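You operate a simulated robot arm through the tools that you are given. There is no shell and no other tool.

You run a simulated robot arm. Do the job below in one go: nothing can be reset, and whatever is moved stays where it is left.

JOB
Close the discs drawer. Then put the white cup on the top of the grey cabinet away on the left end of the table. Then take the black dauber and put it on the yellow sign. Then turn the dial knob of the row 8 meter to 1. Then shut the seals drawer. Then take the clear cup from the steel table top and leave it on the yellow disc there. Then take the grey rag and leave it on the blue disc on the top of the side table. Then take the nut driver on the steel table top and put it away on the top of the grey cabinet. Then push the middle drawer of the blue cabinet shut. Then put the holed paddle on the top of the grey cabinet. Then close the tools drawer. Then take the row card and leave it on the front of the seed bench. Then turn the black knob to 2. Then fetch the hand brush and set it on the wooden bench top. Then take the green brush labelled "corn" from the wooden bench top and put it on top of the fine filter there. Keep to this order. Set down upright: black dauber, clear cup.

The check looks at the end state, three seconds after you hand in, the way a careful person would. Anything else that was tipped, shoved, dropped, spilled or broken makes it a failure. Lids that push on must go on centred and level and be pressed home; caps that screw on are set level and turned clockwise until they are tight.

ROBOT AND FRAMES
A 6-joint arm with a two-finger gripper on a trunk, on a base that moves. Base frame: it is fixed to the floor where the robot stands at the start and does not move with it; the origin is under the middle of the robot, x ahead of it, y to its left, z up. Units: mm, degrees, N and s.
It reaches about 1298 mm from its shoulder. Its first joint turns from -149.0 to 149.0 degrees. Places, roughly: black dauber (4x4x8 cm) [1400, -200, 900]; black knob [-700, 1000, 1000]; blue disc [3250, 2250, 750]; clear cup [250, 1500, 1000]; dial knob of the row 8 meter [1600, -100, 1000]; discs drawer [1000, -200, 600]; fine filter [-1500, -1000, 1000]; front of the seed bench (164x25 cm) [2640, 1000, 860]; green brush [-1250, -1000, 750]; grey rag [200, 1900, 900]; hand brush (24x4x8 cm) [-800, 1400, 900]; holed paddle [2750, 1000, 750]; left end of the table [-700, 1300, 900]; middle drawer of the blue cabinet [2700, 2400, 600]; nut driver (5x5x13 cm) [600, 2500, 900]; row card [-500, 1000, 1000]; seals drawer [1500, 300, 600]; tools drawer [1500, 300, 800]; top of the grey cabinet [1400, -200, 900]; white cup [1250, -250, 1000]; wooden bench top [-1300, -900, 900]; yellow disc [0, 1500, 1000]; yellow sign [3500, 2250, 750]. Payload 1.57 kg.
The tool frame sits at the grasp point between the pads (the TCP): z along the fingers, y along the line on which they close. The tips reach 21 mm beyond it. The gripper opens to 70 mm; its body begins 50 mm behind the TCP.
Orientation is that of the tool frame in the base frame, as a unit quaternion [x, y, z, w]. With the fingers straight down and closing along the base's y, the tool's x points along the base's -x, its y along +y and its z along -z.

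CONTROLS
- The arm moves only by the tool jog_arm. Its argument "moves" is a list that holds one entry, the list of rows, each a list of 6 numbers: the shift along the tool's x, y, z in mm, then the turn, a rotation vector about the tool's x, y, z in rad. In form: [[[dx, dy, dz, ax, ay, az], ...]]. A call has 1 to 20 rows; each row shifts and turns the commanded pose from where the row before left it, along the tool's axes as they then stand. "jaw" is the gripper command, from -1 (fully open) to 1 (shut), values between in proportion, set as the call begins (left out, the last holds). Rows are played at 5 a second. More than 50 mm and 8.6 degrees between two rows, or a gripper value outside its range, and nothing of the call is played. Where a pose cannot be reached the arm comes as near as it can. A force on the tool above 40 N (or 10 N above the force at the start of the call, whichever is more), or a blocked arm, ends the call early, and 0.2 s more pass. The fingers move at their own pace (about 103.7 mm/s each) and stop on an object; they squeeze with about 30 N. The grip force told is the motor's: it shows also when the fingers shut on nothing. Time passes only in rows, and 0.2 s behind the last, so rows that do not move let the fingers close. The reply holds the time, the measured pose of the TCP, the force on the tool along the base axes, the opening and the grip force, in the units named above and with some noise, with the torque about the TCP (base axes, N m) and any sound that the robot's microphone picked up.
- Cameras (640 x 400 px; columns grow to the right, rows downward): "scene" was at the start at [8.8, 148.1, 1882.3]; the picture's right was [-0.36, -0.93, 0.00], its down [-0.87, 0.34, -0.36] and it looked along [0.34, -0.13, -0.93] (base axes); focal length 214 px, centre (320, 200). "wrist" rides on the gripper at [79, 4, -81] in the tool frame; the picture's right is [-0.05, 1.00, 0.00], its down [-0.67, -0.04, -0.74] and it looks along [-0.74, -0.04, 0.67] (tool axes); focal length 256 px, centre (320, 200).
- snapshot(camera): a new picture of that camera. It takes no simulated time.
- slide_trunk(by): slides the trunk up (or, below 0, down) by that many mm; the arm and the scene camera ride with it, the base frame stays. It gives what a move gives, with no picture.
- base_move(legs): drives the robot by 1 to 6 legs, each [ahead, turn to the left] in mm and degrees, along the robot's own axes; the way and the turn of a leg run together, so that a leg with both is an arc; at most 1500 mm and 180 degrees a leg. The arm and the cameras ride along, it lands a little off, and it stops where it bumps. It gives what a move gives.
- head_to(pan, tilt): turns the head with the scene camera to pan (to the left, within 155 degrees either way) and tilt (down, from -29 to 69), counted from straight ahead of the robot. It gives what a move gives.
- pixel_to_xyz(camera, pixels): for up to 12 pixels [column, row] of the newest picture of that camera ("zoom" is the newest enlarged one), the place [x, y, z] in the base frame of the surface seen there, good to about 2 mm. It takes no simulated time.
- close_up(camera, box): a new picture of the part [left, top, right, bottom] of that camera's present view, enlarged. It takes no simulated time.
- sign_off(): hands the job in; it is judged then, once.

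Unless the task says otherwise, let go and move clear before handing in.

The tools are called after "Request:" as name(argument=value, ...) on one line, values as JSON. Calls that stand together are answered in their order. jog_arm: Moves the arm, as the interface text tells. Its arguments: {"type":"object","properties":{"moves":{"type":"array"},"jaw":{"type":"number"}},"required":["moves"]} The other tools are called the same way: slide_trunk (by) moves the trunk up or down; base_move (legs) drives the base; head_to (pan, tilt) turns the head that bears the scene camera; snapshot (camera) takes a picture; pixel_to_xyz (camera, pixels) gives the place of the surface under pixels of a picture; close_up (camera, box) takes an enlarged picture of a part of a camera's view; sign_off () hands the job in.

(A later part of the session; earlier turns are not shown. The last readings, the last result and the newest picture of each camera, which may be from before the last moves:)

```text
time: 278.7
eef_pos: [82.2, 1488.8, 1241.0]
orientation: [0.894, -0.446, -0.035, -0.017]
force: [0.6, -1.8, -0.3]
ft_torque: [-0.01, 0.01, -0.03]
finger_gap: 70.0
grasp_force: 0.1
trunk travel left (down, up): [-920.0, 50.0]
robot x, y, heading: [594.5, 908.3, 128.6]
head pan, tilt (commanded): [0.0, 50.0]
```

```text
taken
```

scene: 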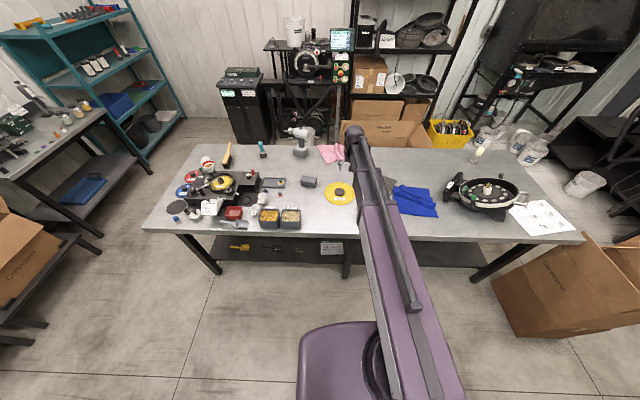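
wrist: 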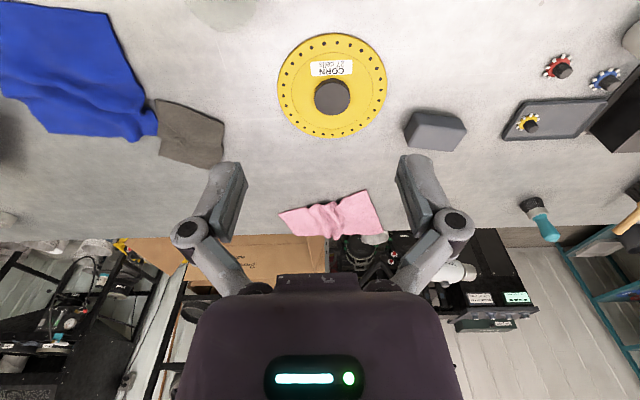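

The tool is tilted ≈4.5° (last pitch fell short). I correct the tilt and look at the clear cup.

Request:
base_move(legs=[[0, -1.7]])

Request:
jog_arm(moves=[[[0, 0, 0, 0, 0.078, 0], [0, 0, 0, 0, 0, 0]]])

Request:
snapshot(camera="wrist")

Request:
close_up(camera="scene", box=[300, 140, 460, 240])

```text
time: 279.5
eef_pos: [101.8, 1505.3, 1239.7]
orientation: [0.887, -0.46, -0.033, -0.018]
force: [0.6, -0.2, 0.4]
ft_torque: [0.04, -0.01, 0.0]
finger_gap: 69.9
grasp_force: 0.0
trunk travel left (down, up): [-920.0, 50.0]
robot x, y, heading: [593.9, 901.5, 127.0]
head pan, tilt (commanded): [0.0, 50.0]
```

```text
time: 280.1
eef_pos: [101.1, 1504.6, 1238.5]
orientation: [0.888, -0.459, 0.001, 0.001]
force: [-0.7, -0.4, 0.9]
ft_torque: [0.05, 0.0, 0.0]
finger_gap: 70.1
grasp_force: 0.2
trunk travel left (down, up): [-920.0, 50.0]
robot x, y, heading: [596.3, 906.4, 127.2]
head pan, tilt (commanded): [0.0, 50.0]
```

```text
taken
```

wrist: 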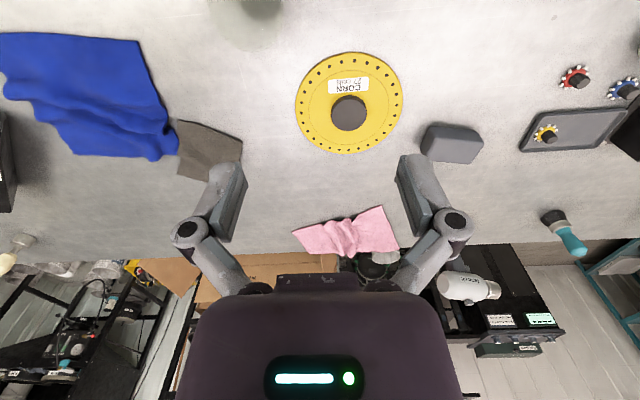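

```text
4.00 times, centred on (380, 190) of scene
```

zoom: 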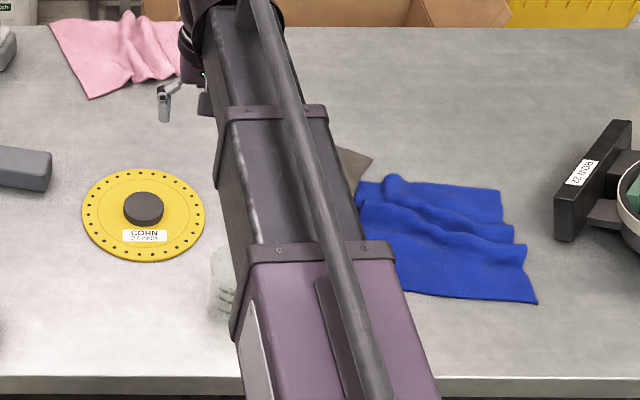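

The clear cup is just at the top edge of the wrist view (245,5). I back up 170 mm to see it properly.

Request:
base_move(legs=[[-170, 0]])

Request:
snapshot(camera="wrist")

Request:
close_up(camera="wrist", box=[180, 20, 340, 120])

```text
time: 281.8
eef_pos: [206.3, 1365.3, 1240.9]
orientation: [0.888, -0.46, 0.001, 0.0]
force: [0.4, -0.7, 0.3]
ft_torque: [-0.01, 0.04, 0.01]
finger_gap: 69.9
grasp_force: 0.0
trunk travel left (down, up): [-920.0, 50.0]
robot x, y, heading: [700.2, 767.9, 127.4]
head pan, tilt (commanded): [0.0, 50.0]
```

```text
taken
```

wrist: 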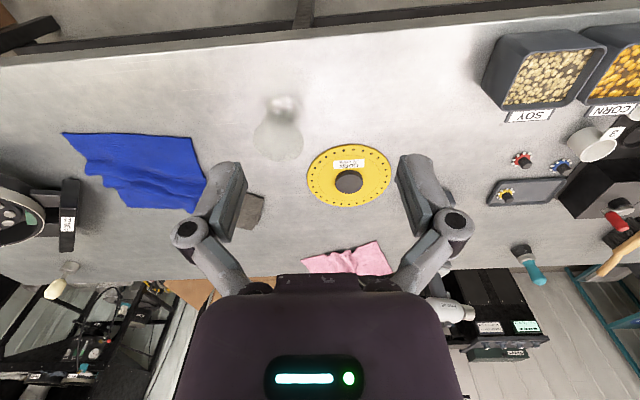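

```text
4.00 times, centred on (260, 70) of wrist
```

zoom: 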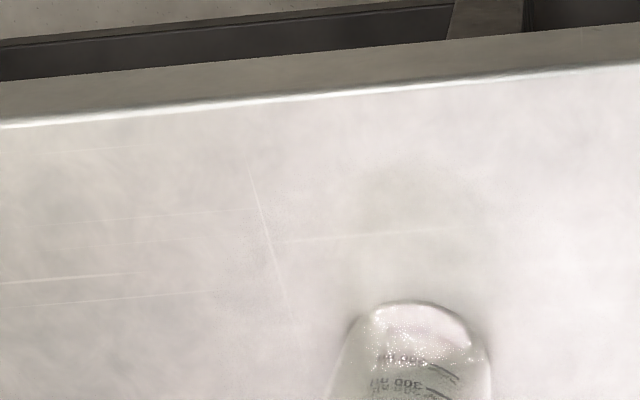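

Request:
close_up(camera="wrist", box=[220, 80, 348, 160])

Request:
pixel_to_xyz(camera="zoom", pixels=[[300, 80], [240, 120], [380, 120], [300, 160], [290, 220], [180, 310], [410, 310], [290, 260], [290, 385], [200, 360], [390, 360], [290, 320]])

```text
5.00 times, centred on (284, 120) of wrist
```

zoom: 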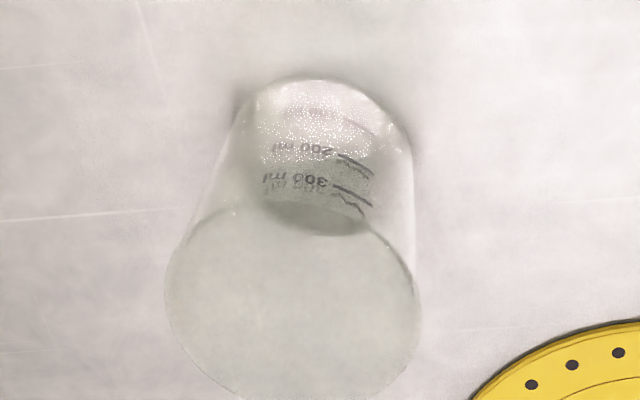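

```text
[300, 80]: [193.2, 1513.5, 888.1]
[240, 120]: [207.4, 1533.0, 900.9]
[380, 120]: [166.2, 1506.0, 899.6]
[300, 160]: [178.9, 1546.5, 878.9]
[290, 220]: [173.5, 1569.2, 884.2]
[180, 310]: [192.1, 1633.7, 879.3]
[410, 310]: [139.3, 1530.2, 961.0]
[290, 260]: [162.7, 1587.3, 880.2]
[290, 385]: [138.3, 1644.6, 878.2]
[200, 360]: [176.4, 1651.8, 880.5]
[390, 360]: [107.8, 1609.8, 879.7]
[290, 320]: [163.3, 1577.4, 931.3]
```

The clear cup's rim is ≈80 mm wide (more than my 70 mm opening), so I'll have to pinch its wall. I also measure the yellow disc and its hub.

Request:
close_up(camera="wrist", box=[290, 130, 418, 210])

Request:
pixel_to_xyz(camera="zoom", pixels=[[90, 230], [500, 230], [290, 80], [290, 375], [230, 250], [365, 250], [297, 210], [297, 300], [297, 255], [297, 240], [255, 225], [340, 225]])

```text
5.00 times, centred on (354, 170) of wrist
```

zoom: 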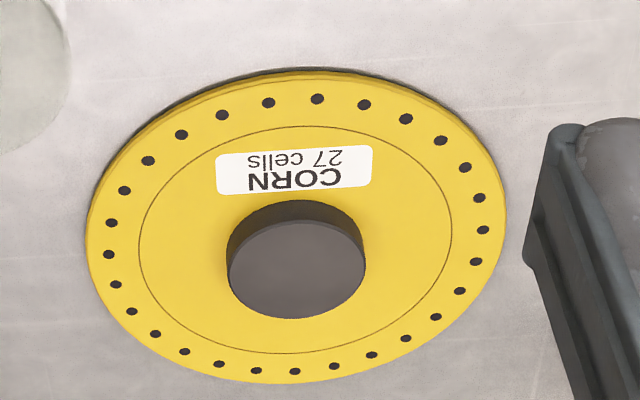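

```text
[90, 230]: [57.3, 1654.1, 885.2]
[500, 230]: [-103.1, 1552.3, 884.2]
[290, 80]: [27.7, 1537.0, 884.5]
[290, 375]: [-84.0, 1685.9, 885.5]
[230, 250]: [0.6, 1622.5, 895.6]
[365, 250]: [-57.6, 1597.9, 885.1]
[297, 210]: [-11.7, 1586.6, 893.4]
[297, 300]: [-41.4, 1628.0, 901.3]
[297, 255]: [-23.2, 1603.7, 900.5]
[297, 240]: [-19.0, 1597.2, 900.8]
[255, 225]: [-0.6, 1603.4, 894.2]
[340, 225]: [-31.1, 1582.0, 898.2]
```

Disc centre ≈(-26,1608) with a 60 mm hub (top z 901). I move nearer the cup and lower for a sharper look at its rim.

Request:
jog_arm(moves=[[[-34.8, -13, 0, 0, 0, 0], [-34.8, -13, 0, 0, 0, 0], [-34.7, -13, 0, 0, 0, 0]]], jaw=0)

Request:
slide_trunk(by=-170)

Request:
snapshot(camera="wrist")

Request:
close_up(camera="wrist", box=[200, 50, 360, 150])

```text
time: 282.6
eef_pos: [177.4, 1474.9, 1239.0]
orientation: [0.888, -0.459, 0.002, 0.001]
force: [0.5, -0.4, 1.1]
ft_torque: [-0.03, 0.0, -0.01]
finger_gap: 34.9
grasp_force: 0.1
trunk travel left (down, up): [-920.0, 50.0]
robot x, y, heading: [698.8, 763.9, 127.3]
head pan, tilt (commanded): [0.0, 50.0]
```

```text
time: 284.5
eef_pos: [178.0, 1473.9, 1069.7]
orientation: [0.888, -0.459, 0.0, 0.0]
force: [1.0, 1.0, 0.1]
ft_torque: [-0.01, -0.01, 0.0]
finger_gap: 34.8
grasp_force: 0.0
trunk travel left (down, up): [-750.0, 220.0]
robot x, y, heading: [700.3, 766.1, 127.1]
head pan, tilt (commanded): [0.0, 50.0]
```

```text
taken
```

wrist: 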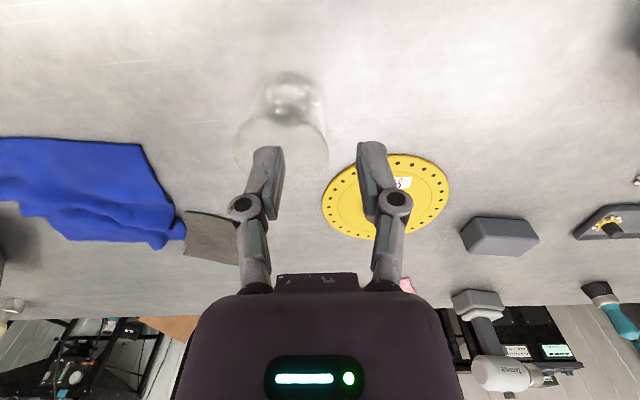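

```text
4.00 times, centred on (280, 100) of wrist
```

zoom: 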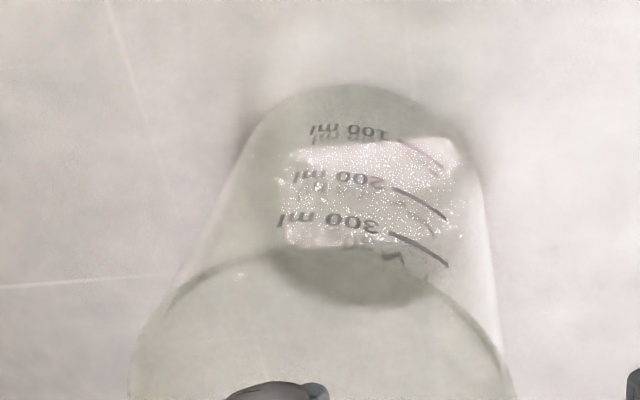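

Request:
pixel_to_xyz(camera="zoom", pixels=[[133, 365], [142, 335], [180, 292], [506, 370], [490, 335], [460, 305], [250, 255], [512, 390], [498, 350], [480, 318], [131, 385], [470, 200]])

Request:
pixel_to_xyz(camera="wrist", pixels=[[328, 150], [327, 160], [322, 170], [315, 178], [300, 186], [290, 190], [236, 160], [242, 170], [329, 145]])

```text
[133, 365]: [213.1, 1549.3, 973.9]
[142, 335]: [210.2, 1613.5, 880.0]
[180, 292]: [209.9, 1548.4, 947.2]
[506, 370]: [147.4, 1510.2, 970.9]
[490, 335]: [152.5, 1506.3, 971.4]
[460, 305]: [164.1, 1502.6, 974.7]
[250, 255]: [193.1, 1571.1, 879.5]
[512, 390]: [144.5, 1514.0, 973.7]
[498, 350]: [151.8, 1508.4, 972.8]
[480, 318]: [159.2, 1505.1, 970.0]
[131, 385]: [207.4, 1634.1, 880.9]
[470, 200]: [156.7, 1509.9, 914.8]
```

```text
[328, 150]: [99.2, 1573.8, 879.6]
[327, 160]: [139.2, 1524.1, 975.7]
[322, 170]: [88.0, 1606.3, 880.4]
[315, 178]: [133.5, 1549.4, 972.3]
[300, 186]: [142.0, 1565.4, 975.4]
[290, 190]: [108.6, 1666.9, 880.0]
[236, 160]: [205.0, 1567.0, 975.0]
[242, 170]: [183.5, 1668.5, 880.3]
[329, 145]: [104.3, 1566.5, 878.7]
```

Rim fit: centre (173.5,1541), radius ≈40, rim z≈974, wall taper ≈4°. I'll pinch the wall on the −u side with the tool tilted 4° to match.

Request:
jog_arm(moves=[[[-28.7, 1.6, 0, 0, 0, 0], [-28.7, 1.7, 0, 0, 0, 0], [0, 0, 0, 0.07, 0, 0], [0, 0, 0, 0, 0, 0]]], jaw=0)

Request:
snapshot(camera="wrist")

```text
time: 285.5
eef_pos: [141.9, 1517.7, 1070.0]
orientation: [0.887, -0.46, 0.018, -0.03]
force: [-0.3, 0.1, 0.5]
ft_torque: [-0.04, -0.01, -0.02]
finger_gap: 35.0
grasp_force: 0.0
trunk travel left (down, up): [-750.0, 220.0]
robot x, y, heading: [697.5, 764.8, 127.2]
head pan, tilt (commanded): [0.0, 50.0]
```

```text
taken
```

wrist: 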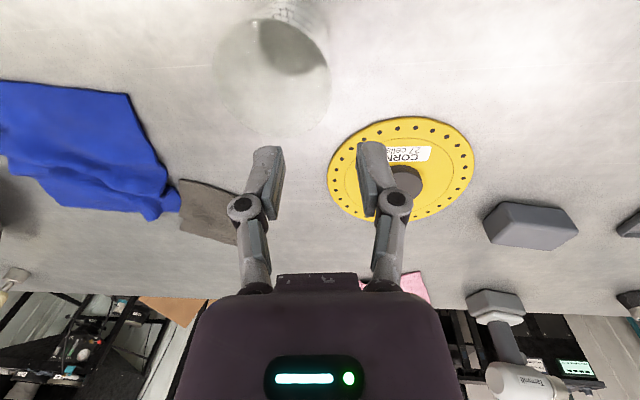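

The rim edge at (330,80) matches the expected offset for the 4° tilt. I lower over the wall and look before closing.

Request:
slide_trunk(by=-80)

Request:
snapshot(camera="wrist")

```text
time: 286.7
eef_pos: [142.8, 1519.0, 988.7]
orientation: [0.888, -0.459, 0.017, -0.03]
force: [-1.3, -0.7, 0.1]
ft_torque: [-0.04, 0.0, 0.03]
finger_gap: 34.8
grasp_force: 0.0
trunk travel left (down, up): [-670.0, 300.0]
robot x, y, heading: [702.6, 768.1, 127.2]
head pan, tilt (commanded): [0.0, 50.0]
```

```text
taken
```

wrist: 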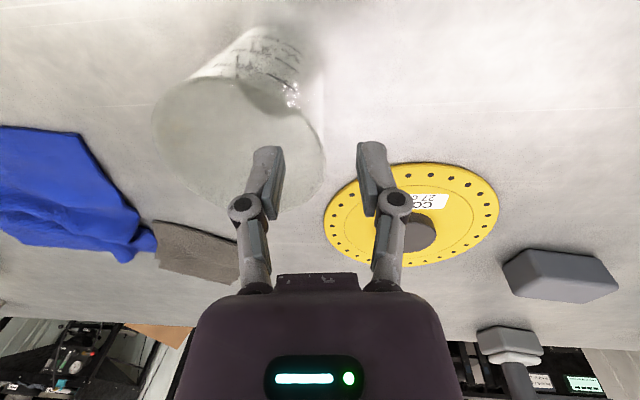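

Request:
slide_trunk(by=-33)

Request:
jog_arm(moves=[[[0, 0, 0, 0, 0, 0], [0, 0, 0, 0, 0, 0], [0, 0, 0, 0, 0, 0], [0, 0, 0, 0, 0, 0]]], jaw=1)

Request:
snapshot(camera="wrist")

```text
time: 287.5
eef_pos: [142.1, 1517.8, 958.3]
orientation: [0.888, -0.459, 0.016, -0.032]
force: [0.3, 0.1, 0.7]
ft_torque: [-0.03, 0.01, -0.03]
finger_gap: 35.1
grasp_force: 0.1
trunk travel left (down, up): [-637.0, 333.0]
robot x, y, heading: [698.7, 767.8, 127.5]
head pan, tilt (commanded): [0.0, 50.0]
```

```text
time: 288.5
eef_pos: [142.4, 1518.6, 956.0]
orientation: [0.888, -0.459, 0.017, -0.031]
force: [0.2, -0.7, 1.9]
ft_torque: [0.01, -0.01, -0.02]
finger_gap: 5.9
grasp_force: 30.0
trunk travel left (down, up): [-637.0, 333.0]
robot x, y, heading: [700.5, 769.8, 127.6]
head pan, tilt (commanded): [0.0, 50.0]
```

```text
taken
```

wrist: 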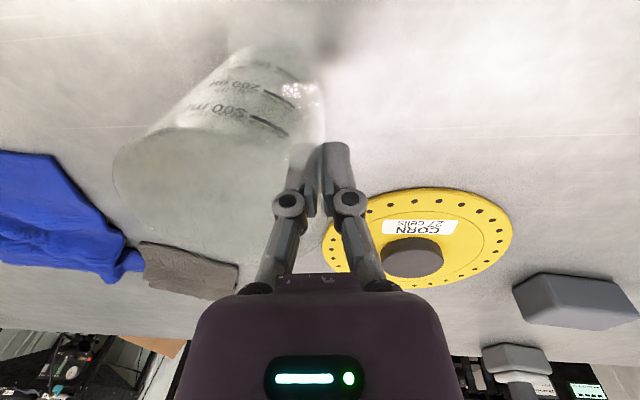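

The wall is pinched (gap 5.9 mm). I lift 60 mm and check the cup's attitude.

Request:
slide_trunk(by=60)

Request:
snapshot(camera="wrist")

Request:
snapshot(camera="scene")

Request:
close_up(camera="scene", box=[300, 130, 420, 205])

```text
time: 289.5
eef_pos: [141.8, 1518.6, 1017.1]
orientation: [0.888, -0.459, 0.018, -0.03]
force: [-0.9, 0.2, -0.7]
ft_torque: [-0.04, 0.0, -0.01]
finger_gap: 5.8
grasp_force: 29.8
trunk travel left (down, up): [-697.0, 273.0]
robot x, y, heading: [703.1, 767.1, 127.2]
head pan, tilt (commanded): [0.0, 50.0]
```

```text
taken
```

wrist: 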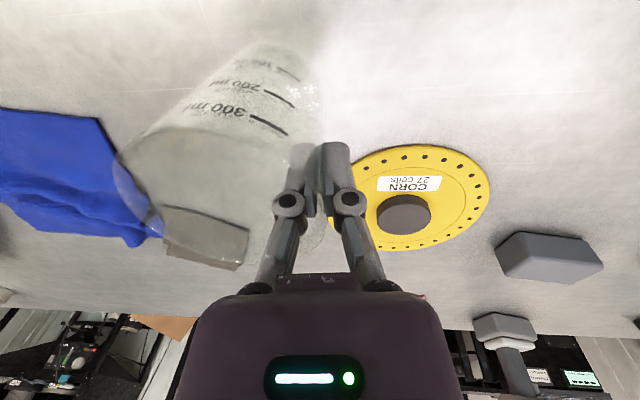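

```text
taken
```

scene: 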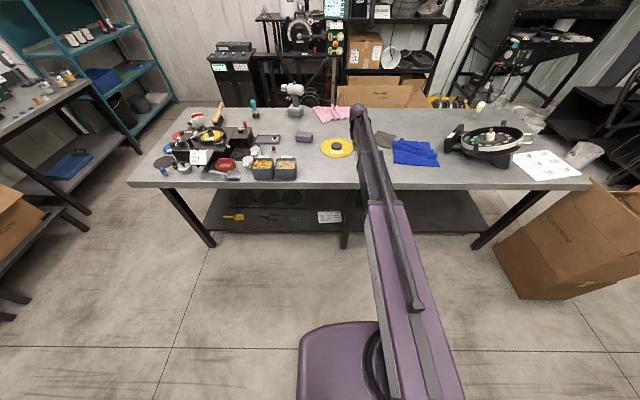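

```text
5.33 times, centred on (360, 168) of scene
```

zoom: 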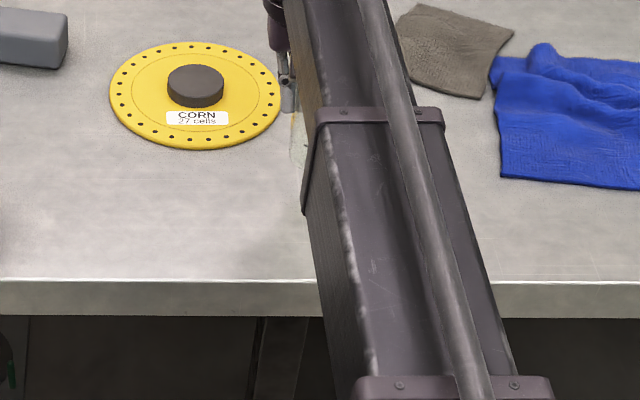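

Request:
pixel_to_xyz(camera="zoom", pixels=[[169, 83], [222, 83], [195, 70], [195, 98], [195, 83], [112, 98], [277, 95], [195, 45]])

Request:
pixel_to_xyz(camera="wrist", pixels=[[380, 215], [429, 213], [404, 202], [404, 228], [404, 215], [270, 75], [300, 160], [230, 160]])

```text
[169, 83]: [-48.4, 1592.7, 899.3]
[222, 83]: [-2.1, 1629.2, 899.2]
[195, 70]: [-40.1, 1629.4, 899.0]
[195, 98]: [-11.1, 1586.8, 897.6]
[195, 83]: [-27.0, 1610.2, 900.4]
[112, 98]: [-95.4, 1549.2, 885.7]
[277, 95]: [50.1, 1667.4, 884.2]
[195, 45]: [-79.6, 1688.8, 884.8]
```

```text
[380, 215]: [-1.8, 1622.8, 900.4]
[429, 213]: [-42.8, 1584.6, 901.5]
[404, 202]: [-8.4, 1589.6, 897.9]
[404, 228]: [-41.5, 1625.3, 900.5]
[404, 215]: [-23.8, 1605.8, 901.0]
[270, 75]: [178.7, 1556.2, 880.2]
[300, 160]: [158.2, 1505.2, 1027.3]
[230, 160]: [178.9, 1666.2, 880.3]
```

Hub centre confirmed at ≈(-25,1608). I carry the cup over it, compensating for the tilt in the tool axes.

Request:
jog_arm(moves=[[[-34, 24.7, -1.73, 0, 0, 0], [-34, 24.7, -1.73, 0, 0, 0], [-34, 24.7, -1.73, 0, 0, 0], [-34, 24.7, -1.73, 0, 0, 0], [-34, 24.7, -1.73, 0, 0, 0], [0, 0, 0, 0, 0, 0]]])

Request:
snapshot(camera="wrist")

Request:
close_up(camera="scene", box=[280, 110, 400, 185])

```text
time: 290.9
eef_pos: [-56.9, 1584.3, 1017.1]
orientation: [0.888, -0.459, 0.017, -0.03]
force: [0.5, 0.3, -0.5]
ft_torque: [0.01, 0.02, -0.01]
finger_gap: 6.0
grasp_force: 30.0
trunk travel left (down, up): [-697.0, 273.0]
robot x, y, heading: [699.7, 769.3, 127.3]
head pan, tilt (commanded): [0.0, 50.0]
```

```text
taken
```

wrist: 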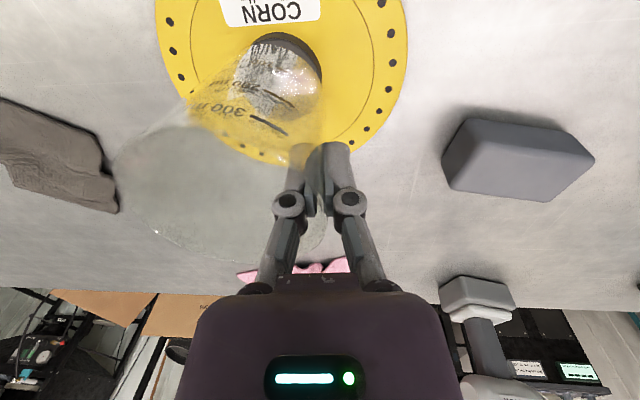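

```text
5.33 times, centred on (340, 148) of scene
```

zoom: 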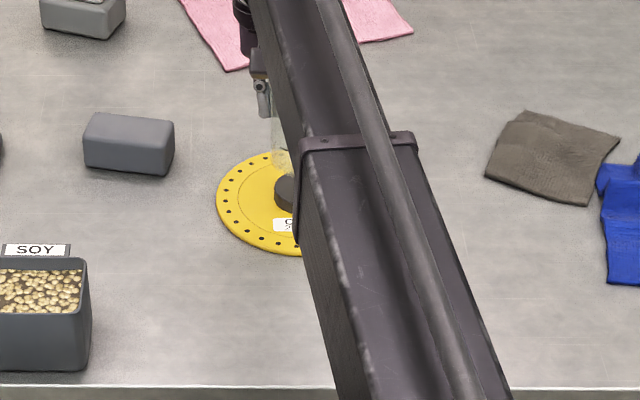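

Request:
slide_trunk(by=-36)

Request:
snapshot(camera="wrist")

Request:
slide_trunk(by=-2)

Request:
slide_trunk(by=-1.5)

```text
time: 291.7
eef_pos: [-57.1, 1584.2, 980.1]
orientation: [0.888, -0.459, 0.016, -0.031]
force: [0.9, -0.1, 0.5]
ft_torque: [0.01, 0.0, -0.02]
finger_gap: 6.0
grasp_force: 30.3
trunk travel left (down, up): [-661.0, 309.0]
robot x, y, heading: [698.7, 765.6, 127.2]
head pan, tilt (commanded): [0.0, 50.0]
```

```text
taken
```

wrist: 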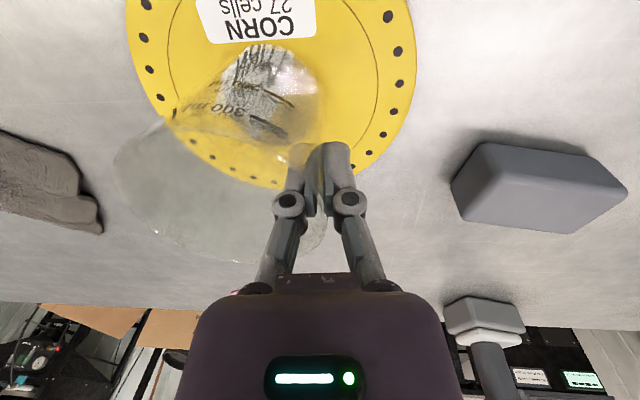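

```text
time: 292.2
eef_pos: [-57.0, 1583.9, 978.6]
orientation: [0.888, -0.459, 0.018, -0.03]
force: [-0.2, -0.6, -0.2]
ft_torque: [-0.02, 0.0, -0.01]
finger_gap: 6.2
grasp_force: 30.3
trunk travel left (down, up): [-659.0, 311.0]
robot x, y, heading: [705.9, 768.2, 127.4]
head pan, tilt (commanded): [0.0, 50.0]
```

```text
time: 292.7
eef_pos: [-58.3, 1582.7, 978.5]
orientation: [0.888, -0.459, 0.016, -0.031]
force: [-1.1, -0.3, 5.7]
ft_torque: [0.14, 0.08, 0.01]
finger_gap: 6.1
grasp_force: 30.5
trunk travel left (down, up): [-658.0, 312.0]
robot x, y, heading: [699.9, 769.3, 127.1]
head pan, tilt (commanded): [0.0, 50.0]
```

Contact at ≈6 N. I release and rise.

Request:
jog_arm(moves=[[[0, 0, 0, 0, 0, 0], [0, 0, 0, 0, 0, 0], [0, 0, 0, 0, 0, 0]]], jaw=0.1)

Request:
snapshot(camera="wrist")

Request:
slide_trunk(by=100)

Request:
snapshot(camera="wrist")

```text
time: 293.5
eef_pos: [-56.3, 1586.6, 976.3]
orientation: [0.887, -0.46, 0.017, -0.031]
force: [0.3, 0.5, -0.1]
ft_torque: [-0.02, 0.02, 0.02]
finger_gap: 31.4
grasp_force: 0.1
trunk travel left (down, up): [-658.0, 312.0]
robot x, y, heading: [704.0, 770.9, 127.4]
head pan, tilt (commanded): [0.0, 50.0]
```

```text
taken
```

wrist: 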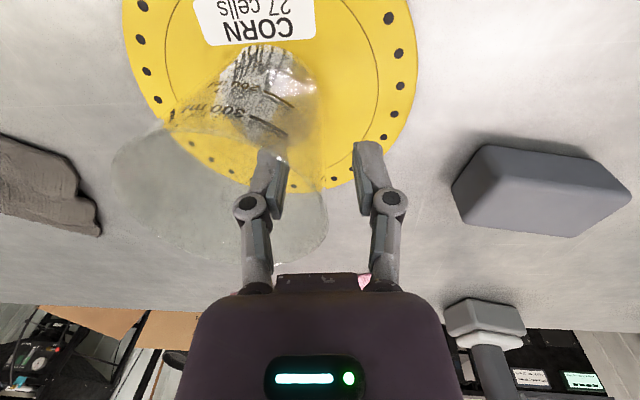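

```text
time: 294.8
eef_pos: [-56.4, 1584.9, 1076.2]
orientation: [0.888, -0.459, 0.018, -0.029]
force: [0.5, -0.1, -0.1]
ft_torque: [-0.01, -0.02, -0.01]
finger_gap: 31.4
grasp_force: 0.0
trunk travel left (down, up): [-758.0, 212.0]
robot x, y, heading: [700.0, 768.5, 127.4]
head pan, tilt (commanded): [0.0, 50.0]
```

```text
taken
```

wrist: 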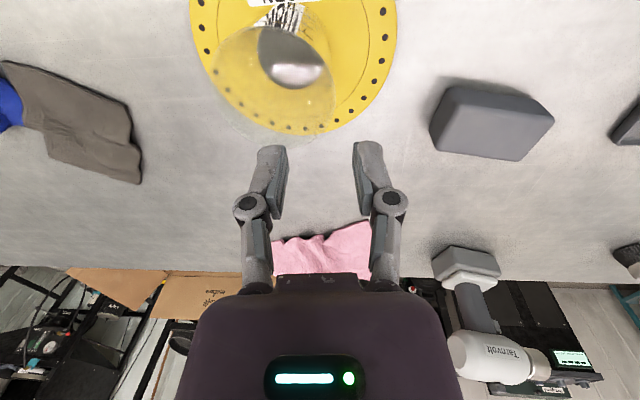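

The cup stands upright on the disc's hub. I untilt, rise and look at the grey rag.

Request:
slide_trunk(by=100)

Request:
jog_arm(moves=[[[0, 0, 0, -0.07, 0, 0], [20, -40, 0, 0, 0, 0], [20, -40, 0, 0, 0, 0], [20, -40, 0, 0, 0, 0], [20, -40, 0, 0, 0, 0], [20, -40, 0, 0, 0, 0]]], jaw=-1)

Request:
snapshot(camera="wrist")

Request:
close_up(camera="wrist", box=[200, 90, 360, 190])

Request:
close_up(camera="scene", box=[290, 110, 450, 210])

```text
time: 296.1
eef_pos: [-57.3, 1584.9, 1176.9]
orientation: [0.888, -0.459, 0.017, -0.031]
force: [-0.9, 0.5, 0.0]
ft_torque: [0.01, 0.01, 0.01]
finger_gap: 31.4
grasp_force: 0.1
trunk travel left (down, up): [-858.0, 112.0]
robot x, y, heading: [701.4, 770.2, 127.3]
head pan, tilt (commanded): [0.0, 50.0]
```

```text
time: 297.6
eef_pos: [165.1, 1616.1, 1177.5]
orientation: [0.888, -0.46, 0.001, 0.001]
force: [-0.2, 0.4, 0.3]
ft_torque: [-0.01, 0.0, 0.02]
finger_gap: 69.9
grasp_force: 0.1
trunk travel left (down, up): [-858.0, 112.0]
robot x, y, heading: [704.7, 769.5, 127.3]
head pan, tilt (commanded): [0.0, 50.0]
```

```text
taken
```

wrist: 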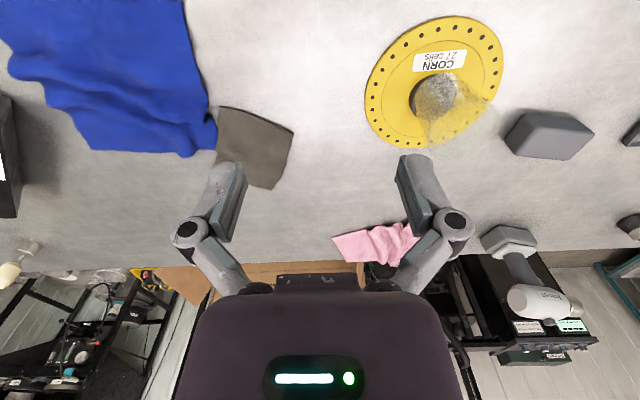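

```text
4.00 times, centred on (280, 140) of wrist
```

zoom: 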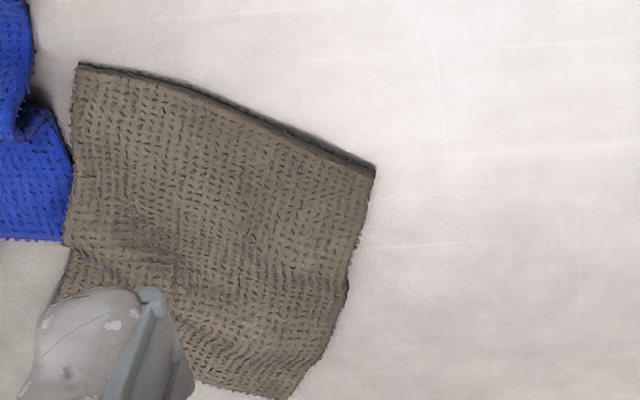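

```text
4.00 times, centred on (370, 160) of scene
```

zoom: 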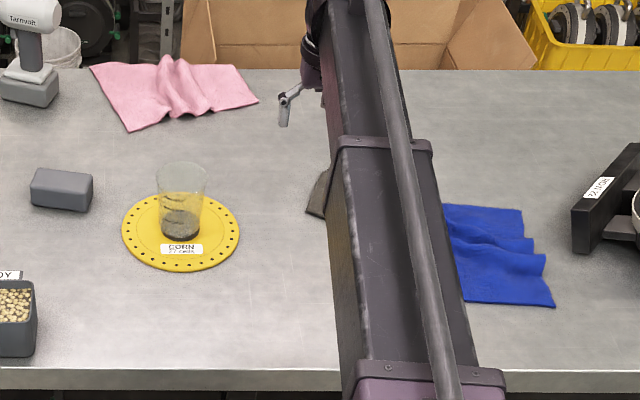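

The cup stands level on the disc. Next I probe the grey rag's heights to find a graspable fold.

Request:
close_up(camera="wrist", box=[200, 90, 360, 190])

Request:
pixel_to_xyz(camera="zoom", pixels=[[85, 75], [370, 170], [290, 390], [70, 240], [200, 150], [150, 240], [250, 250], [300, 300], [340, 290], [230, 330], [130, 150], [300, 180]])

Request:
pixel_to_xyz(camera="zoom", pixels=[[220, 370], [260, 360], [310, 350], [100, 270], [160, 270], [240, 110], [280, 220], [200, 290], [60, 200], [40, 130], [345, 250], [180, 200]])

```text
4.00 times, centred on (280, 140) of wrist
```

zoom: 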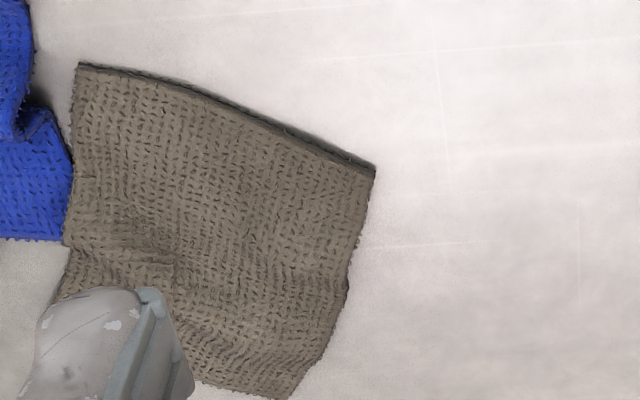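

```text
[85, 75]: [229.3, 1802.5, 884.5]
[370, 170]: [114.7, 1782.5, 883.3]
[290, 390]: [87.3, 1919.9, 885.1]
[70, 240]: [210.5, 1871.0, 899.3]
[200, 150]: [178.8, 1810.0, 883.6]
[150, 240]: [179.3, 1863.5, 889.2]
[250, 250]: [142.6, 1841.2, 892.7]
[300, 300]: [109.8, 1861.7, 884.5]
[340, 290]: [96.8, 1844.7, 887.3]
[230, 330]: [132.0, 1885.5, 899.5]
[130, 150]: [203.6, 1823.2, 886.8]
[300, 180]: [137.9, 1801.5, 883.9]
```

```text
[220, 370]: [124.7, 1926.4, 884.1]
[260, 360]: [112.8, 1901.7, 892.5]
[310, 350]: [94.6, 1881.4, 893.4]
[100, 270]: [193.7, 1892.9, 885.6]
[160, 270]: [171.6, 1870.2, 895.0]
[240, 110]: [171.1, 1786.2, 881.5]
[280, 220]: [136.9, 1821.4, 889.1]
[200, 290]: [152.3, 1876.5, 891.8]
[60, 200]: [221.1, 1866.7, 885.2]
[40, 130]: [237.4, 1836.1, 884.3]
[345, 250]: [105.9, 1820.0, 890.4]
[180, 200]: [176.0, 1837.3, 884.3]
```

The rag has ridges up to z≈899 over a 884 sheet. It is far from the robot, so I drive 200 mm closer and view it from above.

Request:
base_move(legs=[[200, -0.4]])

Request:
jog_arm(moves=[[[25, -40, 0, 0, 0, 0], [25, -40, 0, 0, 0, 0], [25, -40, 0, 0, 0, 0]]], jaw=-1)

Request:
slide_trunk(by=-60)

Request:
snapshot(camera="wrist")

Request:
snapshot(camera="scene")

```text
time: 299.4
eef_pos: [46.3, 1782.5, 1176.2]
orientation: [0.887, -0.462, 0.002, 0.001]
force: [0.1, 0.2, -0.3]
ft_torque: [-0.04, -0.01, -0.01]
finger_gap: 69.9
grasp_force: 0.1
trunk travel left (down, up): [-858.0, 112.0]
robot x, y, heading: [573.9, 931.2, 126.8]
head pan, tilt (commanded): [0.0, 50.0]
```

```text
time: 300.2
eef_pos: [189.7, 1787.9, 1176.3]
orientation: [0.887, -0.462, 0.0, 0.001]
force: [-0.1, 0.4, 1.4]
ft_torque: [-0.03, -0.01, -0.04]
finger_gap: 70.1
grasp_force: 0.1
trunk travel left (down, up): [-858.0, 112.0]
robot x, y, heading: [576.4, 930.5, 127.0]
head pan, tilt (commanded): [0.0, 50.0]
```

```text
time: 301.2
eef_pos: [188.2, 1789.7, 1116.8]
orientation: [0.886, -0.463, 0.0, 0.0]
force: [1.0, -0.7, -0.1]
ft_torque: [-0.01, -0.01, 0.0]
finger_gap: 69.7
grasp_force: 0.0
trunk travel left (down, up): [-798.0, 172.0]
robot x, y, heading: [580.1, 926.5, 126.7]
head pan, tilt (commanded): [0.0, 50.0]
```

```text
taken
```

wrist: 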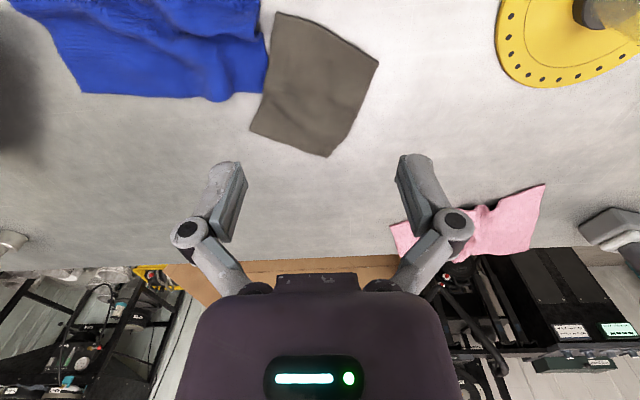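

```text
taken
```

scene: 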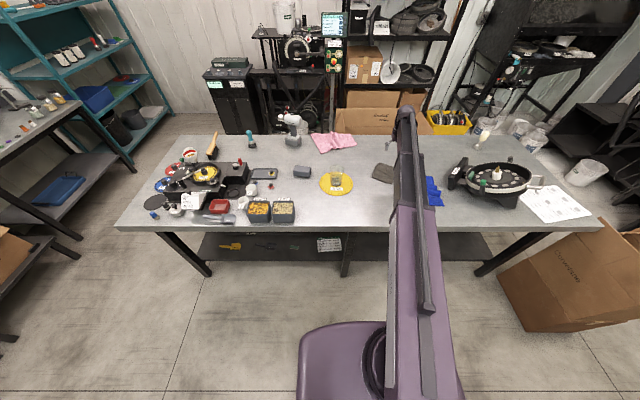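

Request:
close_up(camera="wrist", box=[230, 5, 390, 105])

Request:
close_up(camera="wrist", box=[240, 70, 384, 160])

Request:
pixel_to_xyz(camera="wrist", pixels=[[285, 25], [310, 25], [335, 35], [300, 50], [330, 50], [360, 55], [280, 70], [300, 70], [320, 70], [340, 70], [360, 70], [275, 90]])

Request:
pixel_to_xyz(camera="wrist", pixels=[[295, 90], [315, 90], [335, 90], [355, 90], [270, 105], [290, 105], [310, 105], [330, 105], [348, 105], [265, 120], [285, 120], [305, 120]])

Request:
pixel_to_xyz(camera="wrist", pixels=[[325, 120], [340, 120], [255, 130], [275, 132], [295, 135], [315, 135], [332, 135], [300, 145], [315, 148], [325, 152], [265, 95], [262, 110]])

```text
4.00 times, centred on (310, 55) of wrist
```

zoom: 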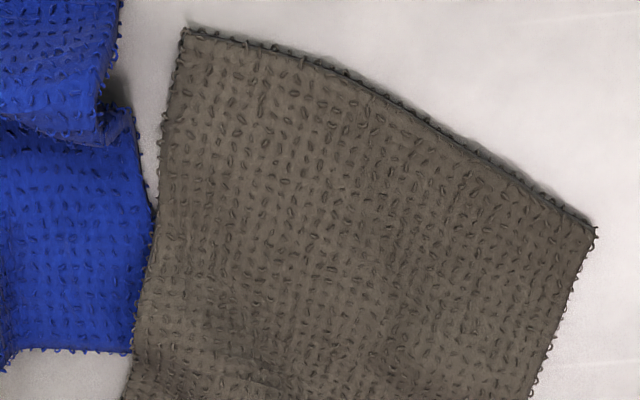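

```text
4.44 times, centred on (312, 115) of wrist
```

zoom: 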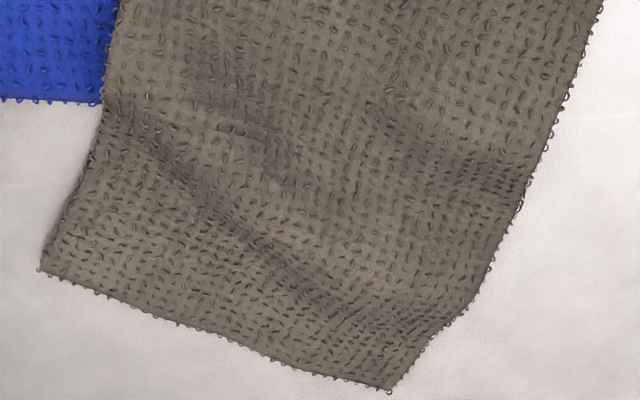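

```text
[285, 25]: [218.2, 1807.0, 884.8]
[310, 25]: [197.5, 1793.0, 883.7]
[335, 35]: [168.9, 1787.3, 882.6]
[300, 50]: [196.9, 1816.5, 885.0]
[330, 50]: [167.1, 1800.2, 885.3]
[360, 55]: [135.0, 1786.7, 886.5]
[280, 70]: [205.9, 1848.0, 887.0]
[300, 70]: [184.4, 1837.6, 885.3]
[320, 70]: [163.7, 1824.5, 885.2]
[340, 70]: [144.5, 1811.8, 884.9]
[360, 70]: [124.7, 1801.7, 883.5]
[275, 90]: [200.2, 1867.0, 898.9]
```

```text
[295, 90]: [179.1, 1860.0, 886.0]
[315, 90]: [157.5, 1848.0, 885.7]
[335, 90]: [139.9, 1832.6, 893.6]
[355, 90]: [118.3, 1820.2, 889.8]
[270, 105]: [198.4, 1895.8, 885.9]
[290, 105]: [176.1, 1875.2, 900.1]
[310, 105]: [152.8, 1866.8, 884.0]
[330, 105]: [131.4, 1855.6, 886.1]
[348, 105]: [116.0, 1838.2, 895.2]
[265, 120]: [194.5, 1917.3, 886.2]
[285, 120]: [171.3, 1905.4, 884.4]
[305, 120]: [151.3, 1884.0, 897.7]
```

```text
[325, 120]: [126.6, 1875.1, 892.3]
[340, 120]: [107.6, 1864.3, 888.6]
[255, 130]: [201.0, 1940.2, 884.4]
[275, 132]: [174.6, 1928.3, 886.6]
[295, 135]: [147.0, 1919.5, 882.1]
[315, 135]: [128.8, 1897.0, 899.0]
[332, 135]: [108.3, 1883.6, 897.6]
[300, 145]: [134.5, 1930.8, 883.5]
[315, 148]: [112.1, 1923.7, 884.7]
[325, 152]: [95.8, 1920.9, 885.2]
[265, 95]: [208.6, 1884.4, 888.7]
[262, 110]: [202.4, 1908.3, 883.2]
```

Ridge A (peak z≈900) runs across the rag from (200,1867) to (129,1897), close to its centre. I sample its profile near the middle.

Request:
close_up(camera="wrist", box=[260, 80, 340, 130])

Request:
pixel_to_xyz(camera="zoom", pixels=[[280, 120], [280, 140], [280, 160], [280, 180], [280, 200], [280, 220], [280, 240], [280, 260], [280, 280], [280, 300], [280, 320], [280, 100]])

Request:
pixel_to_xyz(camera="zoom", pixels=[[200, 100], [200, 120], [200, 140], [200, 160], [200, 180], [200, 200], [200, 220], [200, 240], [200, 260], [360, 220], [360, 260], [360, 300]])

```text
8.00 times, centred on (300, 105) of wrist
```

zoom: 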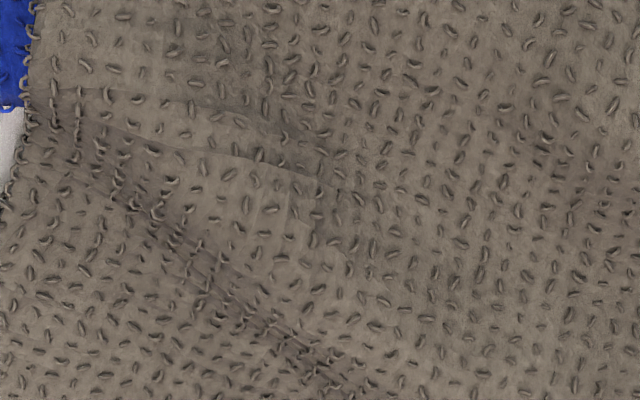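

```text
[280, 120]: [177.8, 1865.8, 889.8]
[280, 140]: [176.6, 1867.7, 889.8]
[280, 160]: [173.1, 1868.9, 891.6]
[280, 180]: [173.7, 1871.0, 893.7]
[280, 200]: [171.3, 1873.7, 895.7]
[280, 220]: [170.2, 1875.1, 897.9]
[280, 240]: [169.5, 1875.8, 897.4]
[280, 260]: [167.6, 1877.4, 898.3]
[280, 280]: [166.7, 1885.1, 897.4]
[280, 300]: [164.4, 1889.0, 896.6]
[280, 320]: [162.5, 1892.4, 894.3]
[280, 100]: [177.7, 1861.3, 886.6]
```

```text
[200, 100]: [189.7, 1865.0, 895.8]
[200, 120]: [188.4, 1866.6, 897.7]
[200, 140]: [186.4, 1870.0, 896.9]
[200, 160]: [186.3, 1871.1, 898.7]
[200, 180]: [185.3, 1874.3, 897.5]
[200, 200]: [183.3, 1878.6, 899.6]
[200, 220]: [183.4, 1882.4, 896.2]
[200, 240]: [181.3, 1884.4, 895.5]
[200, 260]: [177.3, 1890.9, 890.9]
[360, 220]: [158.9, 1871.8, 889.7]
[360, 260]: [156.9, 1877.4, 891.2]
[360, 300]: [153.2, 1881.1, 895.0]
```

I rotate the gripper so it closes across the ridge, centre over (167,1880), and descend with the tips just above the sheet.

Request:
jog_arm(moves=[[[0, 0, 0, 0, 0, -0.116], [0, 0, 0, 0, 0, -0.116], [0, 0, 0, 0, 0, -0.116], [0, 0, 0, 0, 0, -0.116], [0, 0, 0, 0, 0, -0.116], [0, 0, 0, 0, 0, 0]]], jaw=-0.43)

```text
time: 302.6
eef_pos: [188.9, 1788.1, 1117.1]
orientation: [0.982, -0.19, 0.001, 0.0]
force: [-0.6, 0.4, -0.3]
ft_torque: [-0.01, 0.04, -0.03]
finger_gap: 50.4
grasp_force: 0.0
trunk travel left (down, up): [-798.0, 172.0]
robot x, y, heading: [579.3, 929.7, 126.7]
head pan, tilt (commanded): [0.0, 50.0]
```

Request:
jog_arm(moves=[[[-18.2, -25.7, 0, 0, 0, 0], [-18.2, -25.7, 0, 0, 0, 0], [-18.2, -25.8, 0, 0, 0, 0], [0, 0, 0, 0, 0, 0]]])

Request:
slide_trunk(by=-150)

Request:
snapshot(camera="wrist")

```text
time: 303.6
eef_pos: [165.8, 1880.6, 1117.6]
orientation: [0.982, -0.19, 0.001, 0.001]
force: [-0.2, 0.2, 0.0]
ft_torque: [0.02, 0.04, 0.01]
finger_gap: 49.9
grasp_force: 0.0
trunk travel left (down, up): [-798.0, 172.0]
robot x, y, heading: [577.6, 929.6, 126.3]
head pan, tilt (commanded): [0.0, 50.0]
```

```text
time: 305.3
eef_pos: [164.9, 1880.3, 967.2]
orientation: [0.982, -0.19, 0.001, 0.001]
force: [-0.2, 0.2, 0.1]
ft_torque: [-0.02, -0.02, -0.02]
finger_gap: 49.9
grasp_force: 0.0
trunk travel left (down, up): [-648.0, 322.0]
robot x, y, heading: [578.5, 928.4, 126.9]
head pan, tilt (commanded): [0.0, 50.0]
```

```text
taken
```

wrist: 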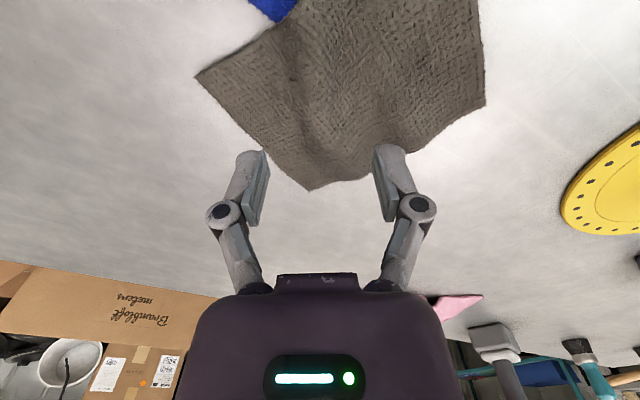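

The ridge runs straight between the fingers (≈col 318). I lower to tips at z≈886 and close.

Request:
slide_trunk(by=-60)

Request:
jog_arm(moves=[[[0, 0, 0, 0, 0, 0], [0, 0, 0, 0, 0, 0], [0, 0, 0, 0, 0, 0], [0, 0, 0, 0, 0, 0]]], jaw=1)

Request:
snapshot(camera="wrist")

```text
time: 306.3
eef_pos: [165.5, 1880.4, 907.1]
orientation: [0.982, -0.19, 0.001, 0.0]
force: [-0.4, -0.4, 0.5]
ft_torque: [0.0, -0.02, 0.01]
finger_gap: 50.1
grasp_force: 0.1
trunk travel left (down, up): [-588.0, 382.0]
robot x, y, heading: [579.4, 928.7, 126.7]
head pan, tilt (commanded): [0.0, 50.0]
```

```text
time: 307.3
eef_pos: [165.9, 1879.2, 906.4]
orientation: [0.982, -0.189, 0.001, 0.0]
force: [-0.2, -0.8, 0.6]
ft_torque: [-0.03, -0.01, -0.03]
finger_gap: 3.9
grasp_force: 29.4
trunk travel left (down, up): [-588.0, 382.0]
robot x, y, heading: [576.6, 925.7, 126.8]
head pan, tilt (commanded): [0.0, 50.0]
```

```text
taken
```

wrist: 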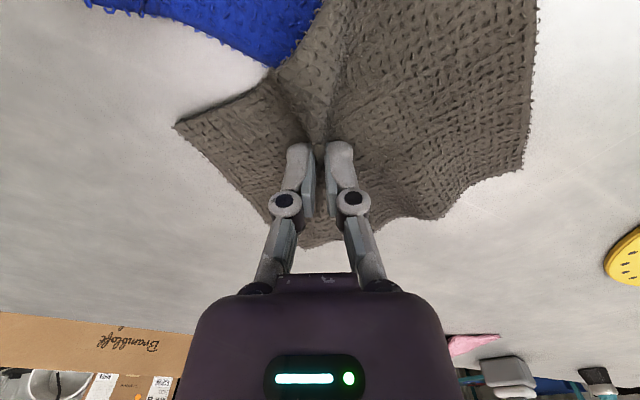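

The rag is deformable and bunched into the fingers (gap 3.9 mm). I lift and check.

Request:
slide_trunk(by=100)

Request:
snapshot(camera="wrist")

Request:
slide_trunk(by=270)

Request:
snapshot(camera="wrist")

```text
time: 308.7
eef_pos: [165.1, 1879.7, 1007.2]
orientation: [0.982, -0.19, 0.001, 0.002]
force: [0.4, -0.1, 0.0]
ft_torque: [0.01, -0.02, 0.03]
finger_gap: 4.1
grasp_force: 29.7
trunk travel left (down, up): [-688.0, 282.0]
robot x, y, heading: [577.4, 928.1, 126.8]
head pan, tilt (commanded): [0.0, 50.0]
```

```text
taken
```

wrist: 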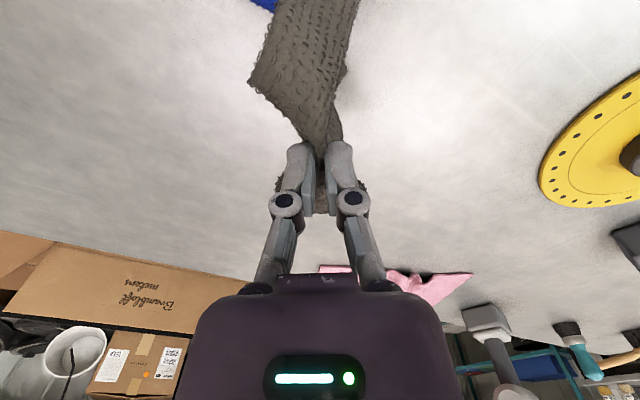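

```text
time: 311.4
eef_pos: [165.2, 1880.9, 1276.4]
orientation: [0.982, -0.19, 0.001, 0.001]
force: [-0.2, 0.1, -0.6]
ft_torque: [0.0, 0.03, 0.01]
finger_gap: 4.1
grasp_force: 29.8
trunk travel left (down, up): [-958.0, 12.0]
robot x, y, heading: [577.6, 928.2, 126.9]
head pan, tilt (commanded): [0.0, 50.0]
```

```text
taken
```

wrist: 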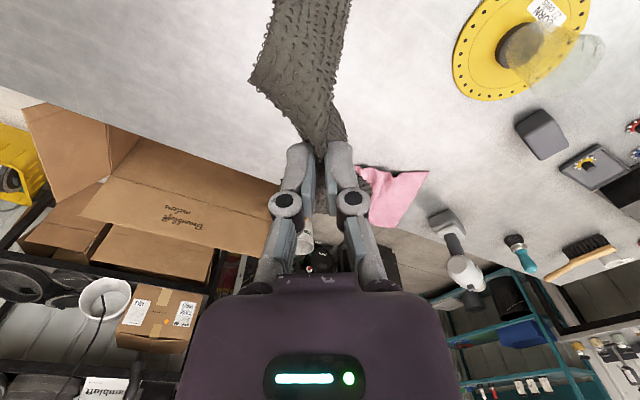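

The rag hangs securely. I retract the arm and drive to the side table again.

Request:
jog_arm(moves=[[[32, 31.7, 0, 0, 0, 0], [32, 31.7, 0, 0, 0, 0], [32, 31.7, 0, 0, 0, 0], [32, 31.7, 0, 0, 0, 0], [32, 31.7, 0, 0, 0, 0], [32, 31.7, 0, 0, 0, 0], [32, 31.7, 0, 0, 0, 0], [32, 31.7, 0, 0, 0, 0], [32, 31.7, 0, 0, 0, 0]]])

Request:
base_move(legs=[[-150, 0], [0, -101.8], [1130, 0], [1130, 0], [0, 11.9]])

Request:
snapshot(camera="scene")

Request:
snapshot(camera="wrist")

```text
time: 313.4
eef_pos: [327.7, 1507.3, 1276.4]
orientation: [0.982, -0.189, 0.001, 0.0]
force: [-0.2, 0.1, -0.3]
ft_torque: [0.04, 0.01, 0.02]
finger_gap: 3.8
grasp_force: 30.6
trunk travel left (down, up): [-958.0, 12.0]
robot x, y, heading: [579.8, 932.6, 126.7]
head pan, tilt (commanded): [0.0, 50.0]
```

```text
time: 335.8
eef_pos: [3328.6, 1971.3, 1277.1]
orientation: [-0.555, 0.832, 0.0, -0.001]
force: [-1.1, -0.6, 0.4]
ft_torque: [-0.03, 0.05, -0.04]
finger_gap: 3.8
grasp_force: 29.7
trunk travel left (down, up): [-958.0, 12.0]
robot x, y, heading: [2745.9, 1737.2, 35.8]
head pan, tilt (commanded): [0.0, 50.0]
```

```text
taken
```

scene: 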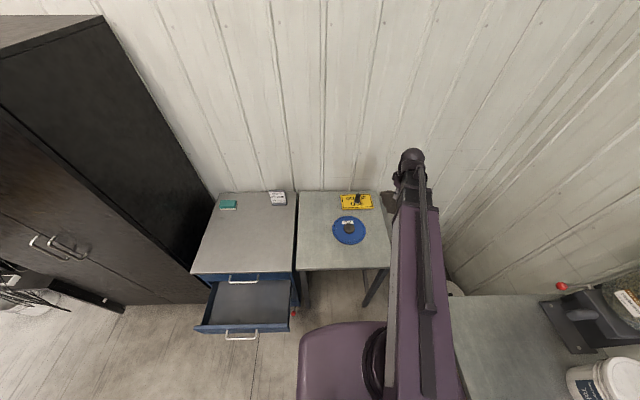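

```text
taken
```

wrist: 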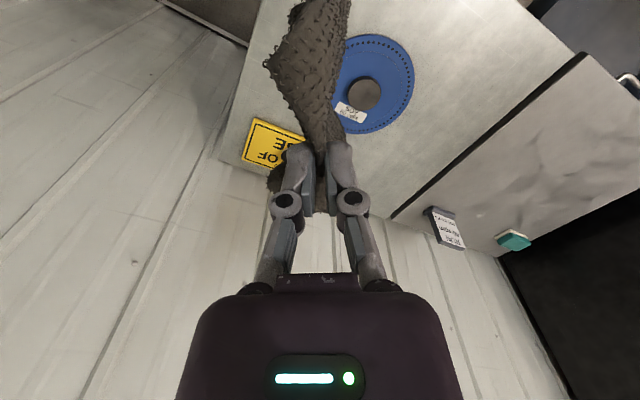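

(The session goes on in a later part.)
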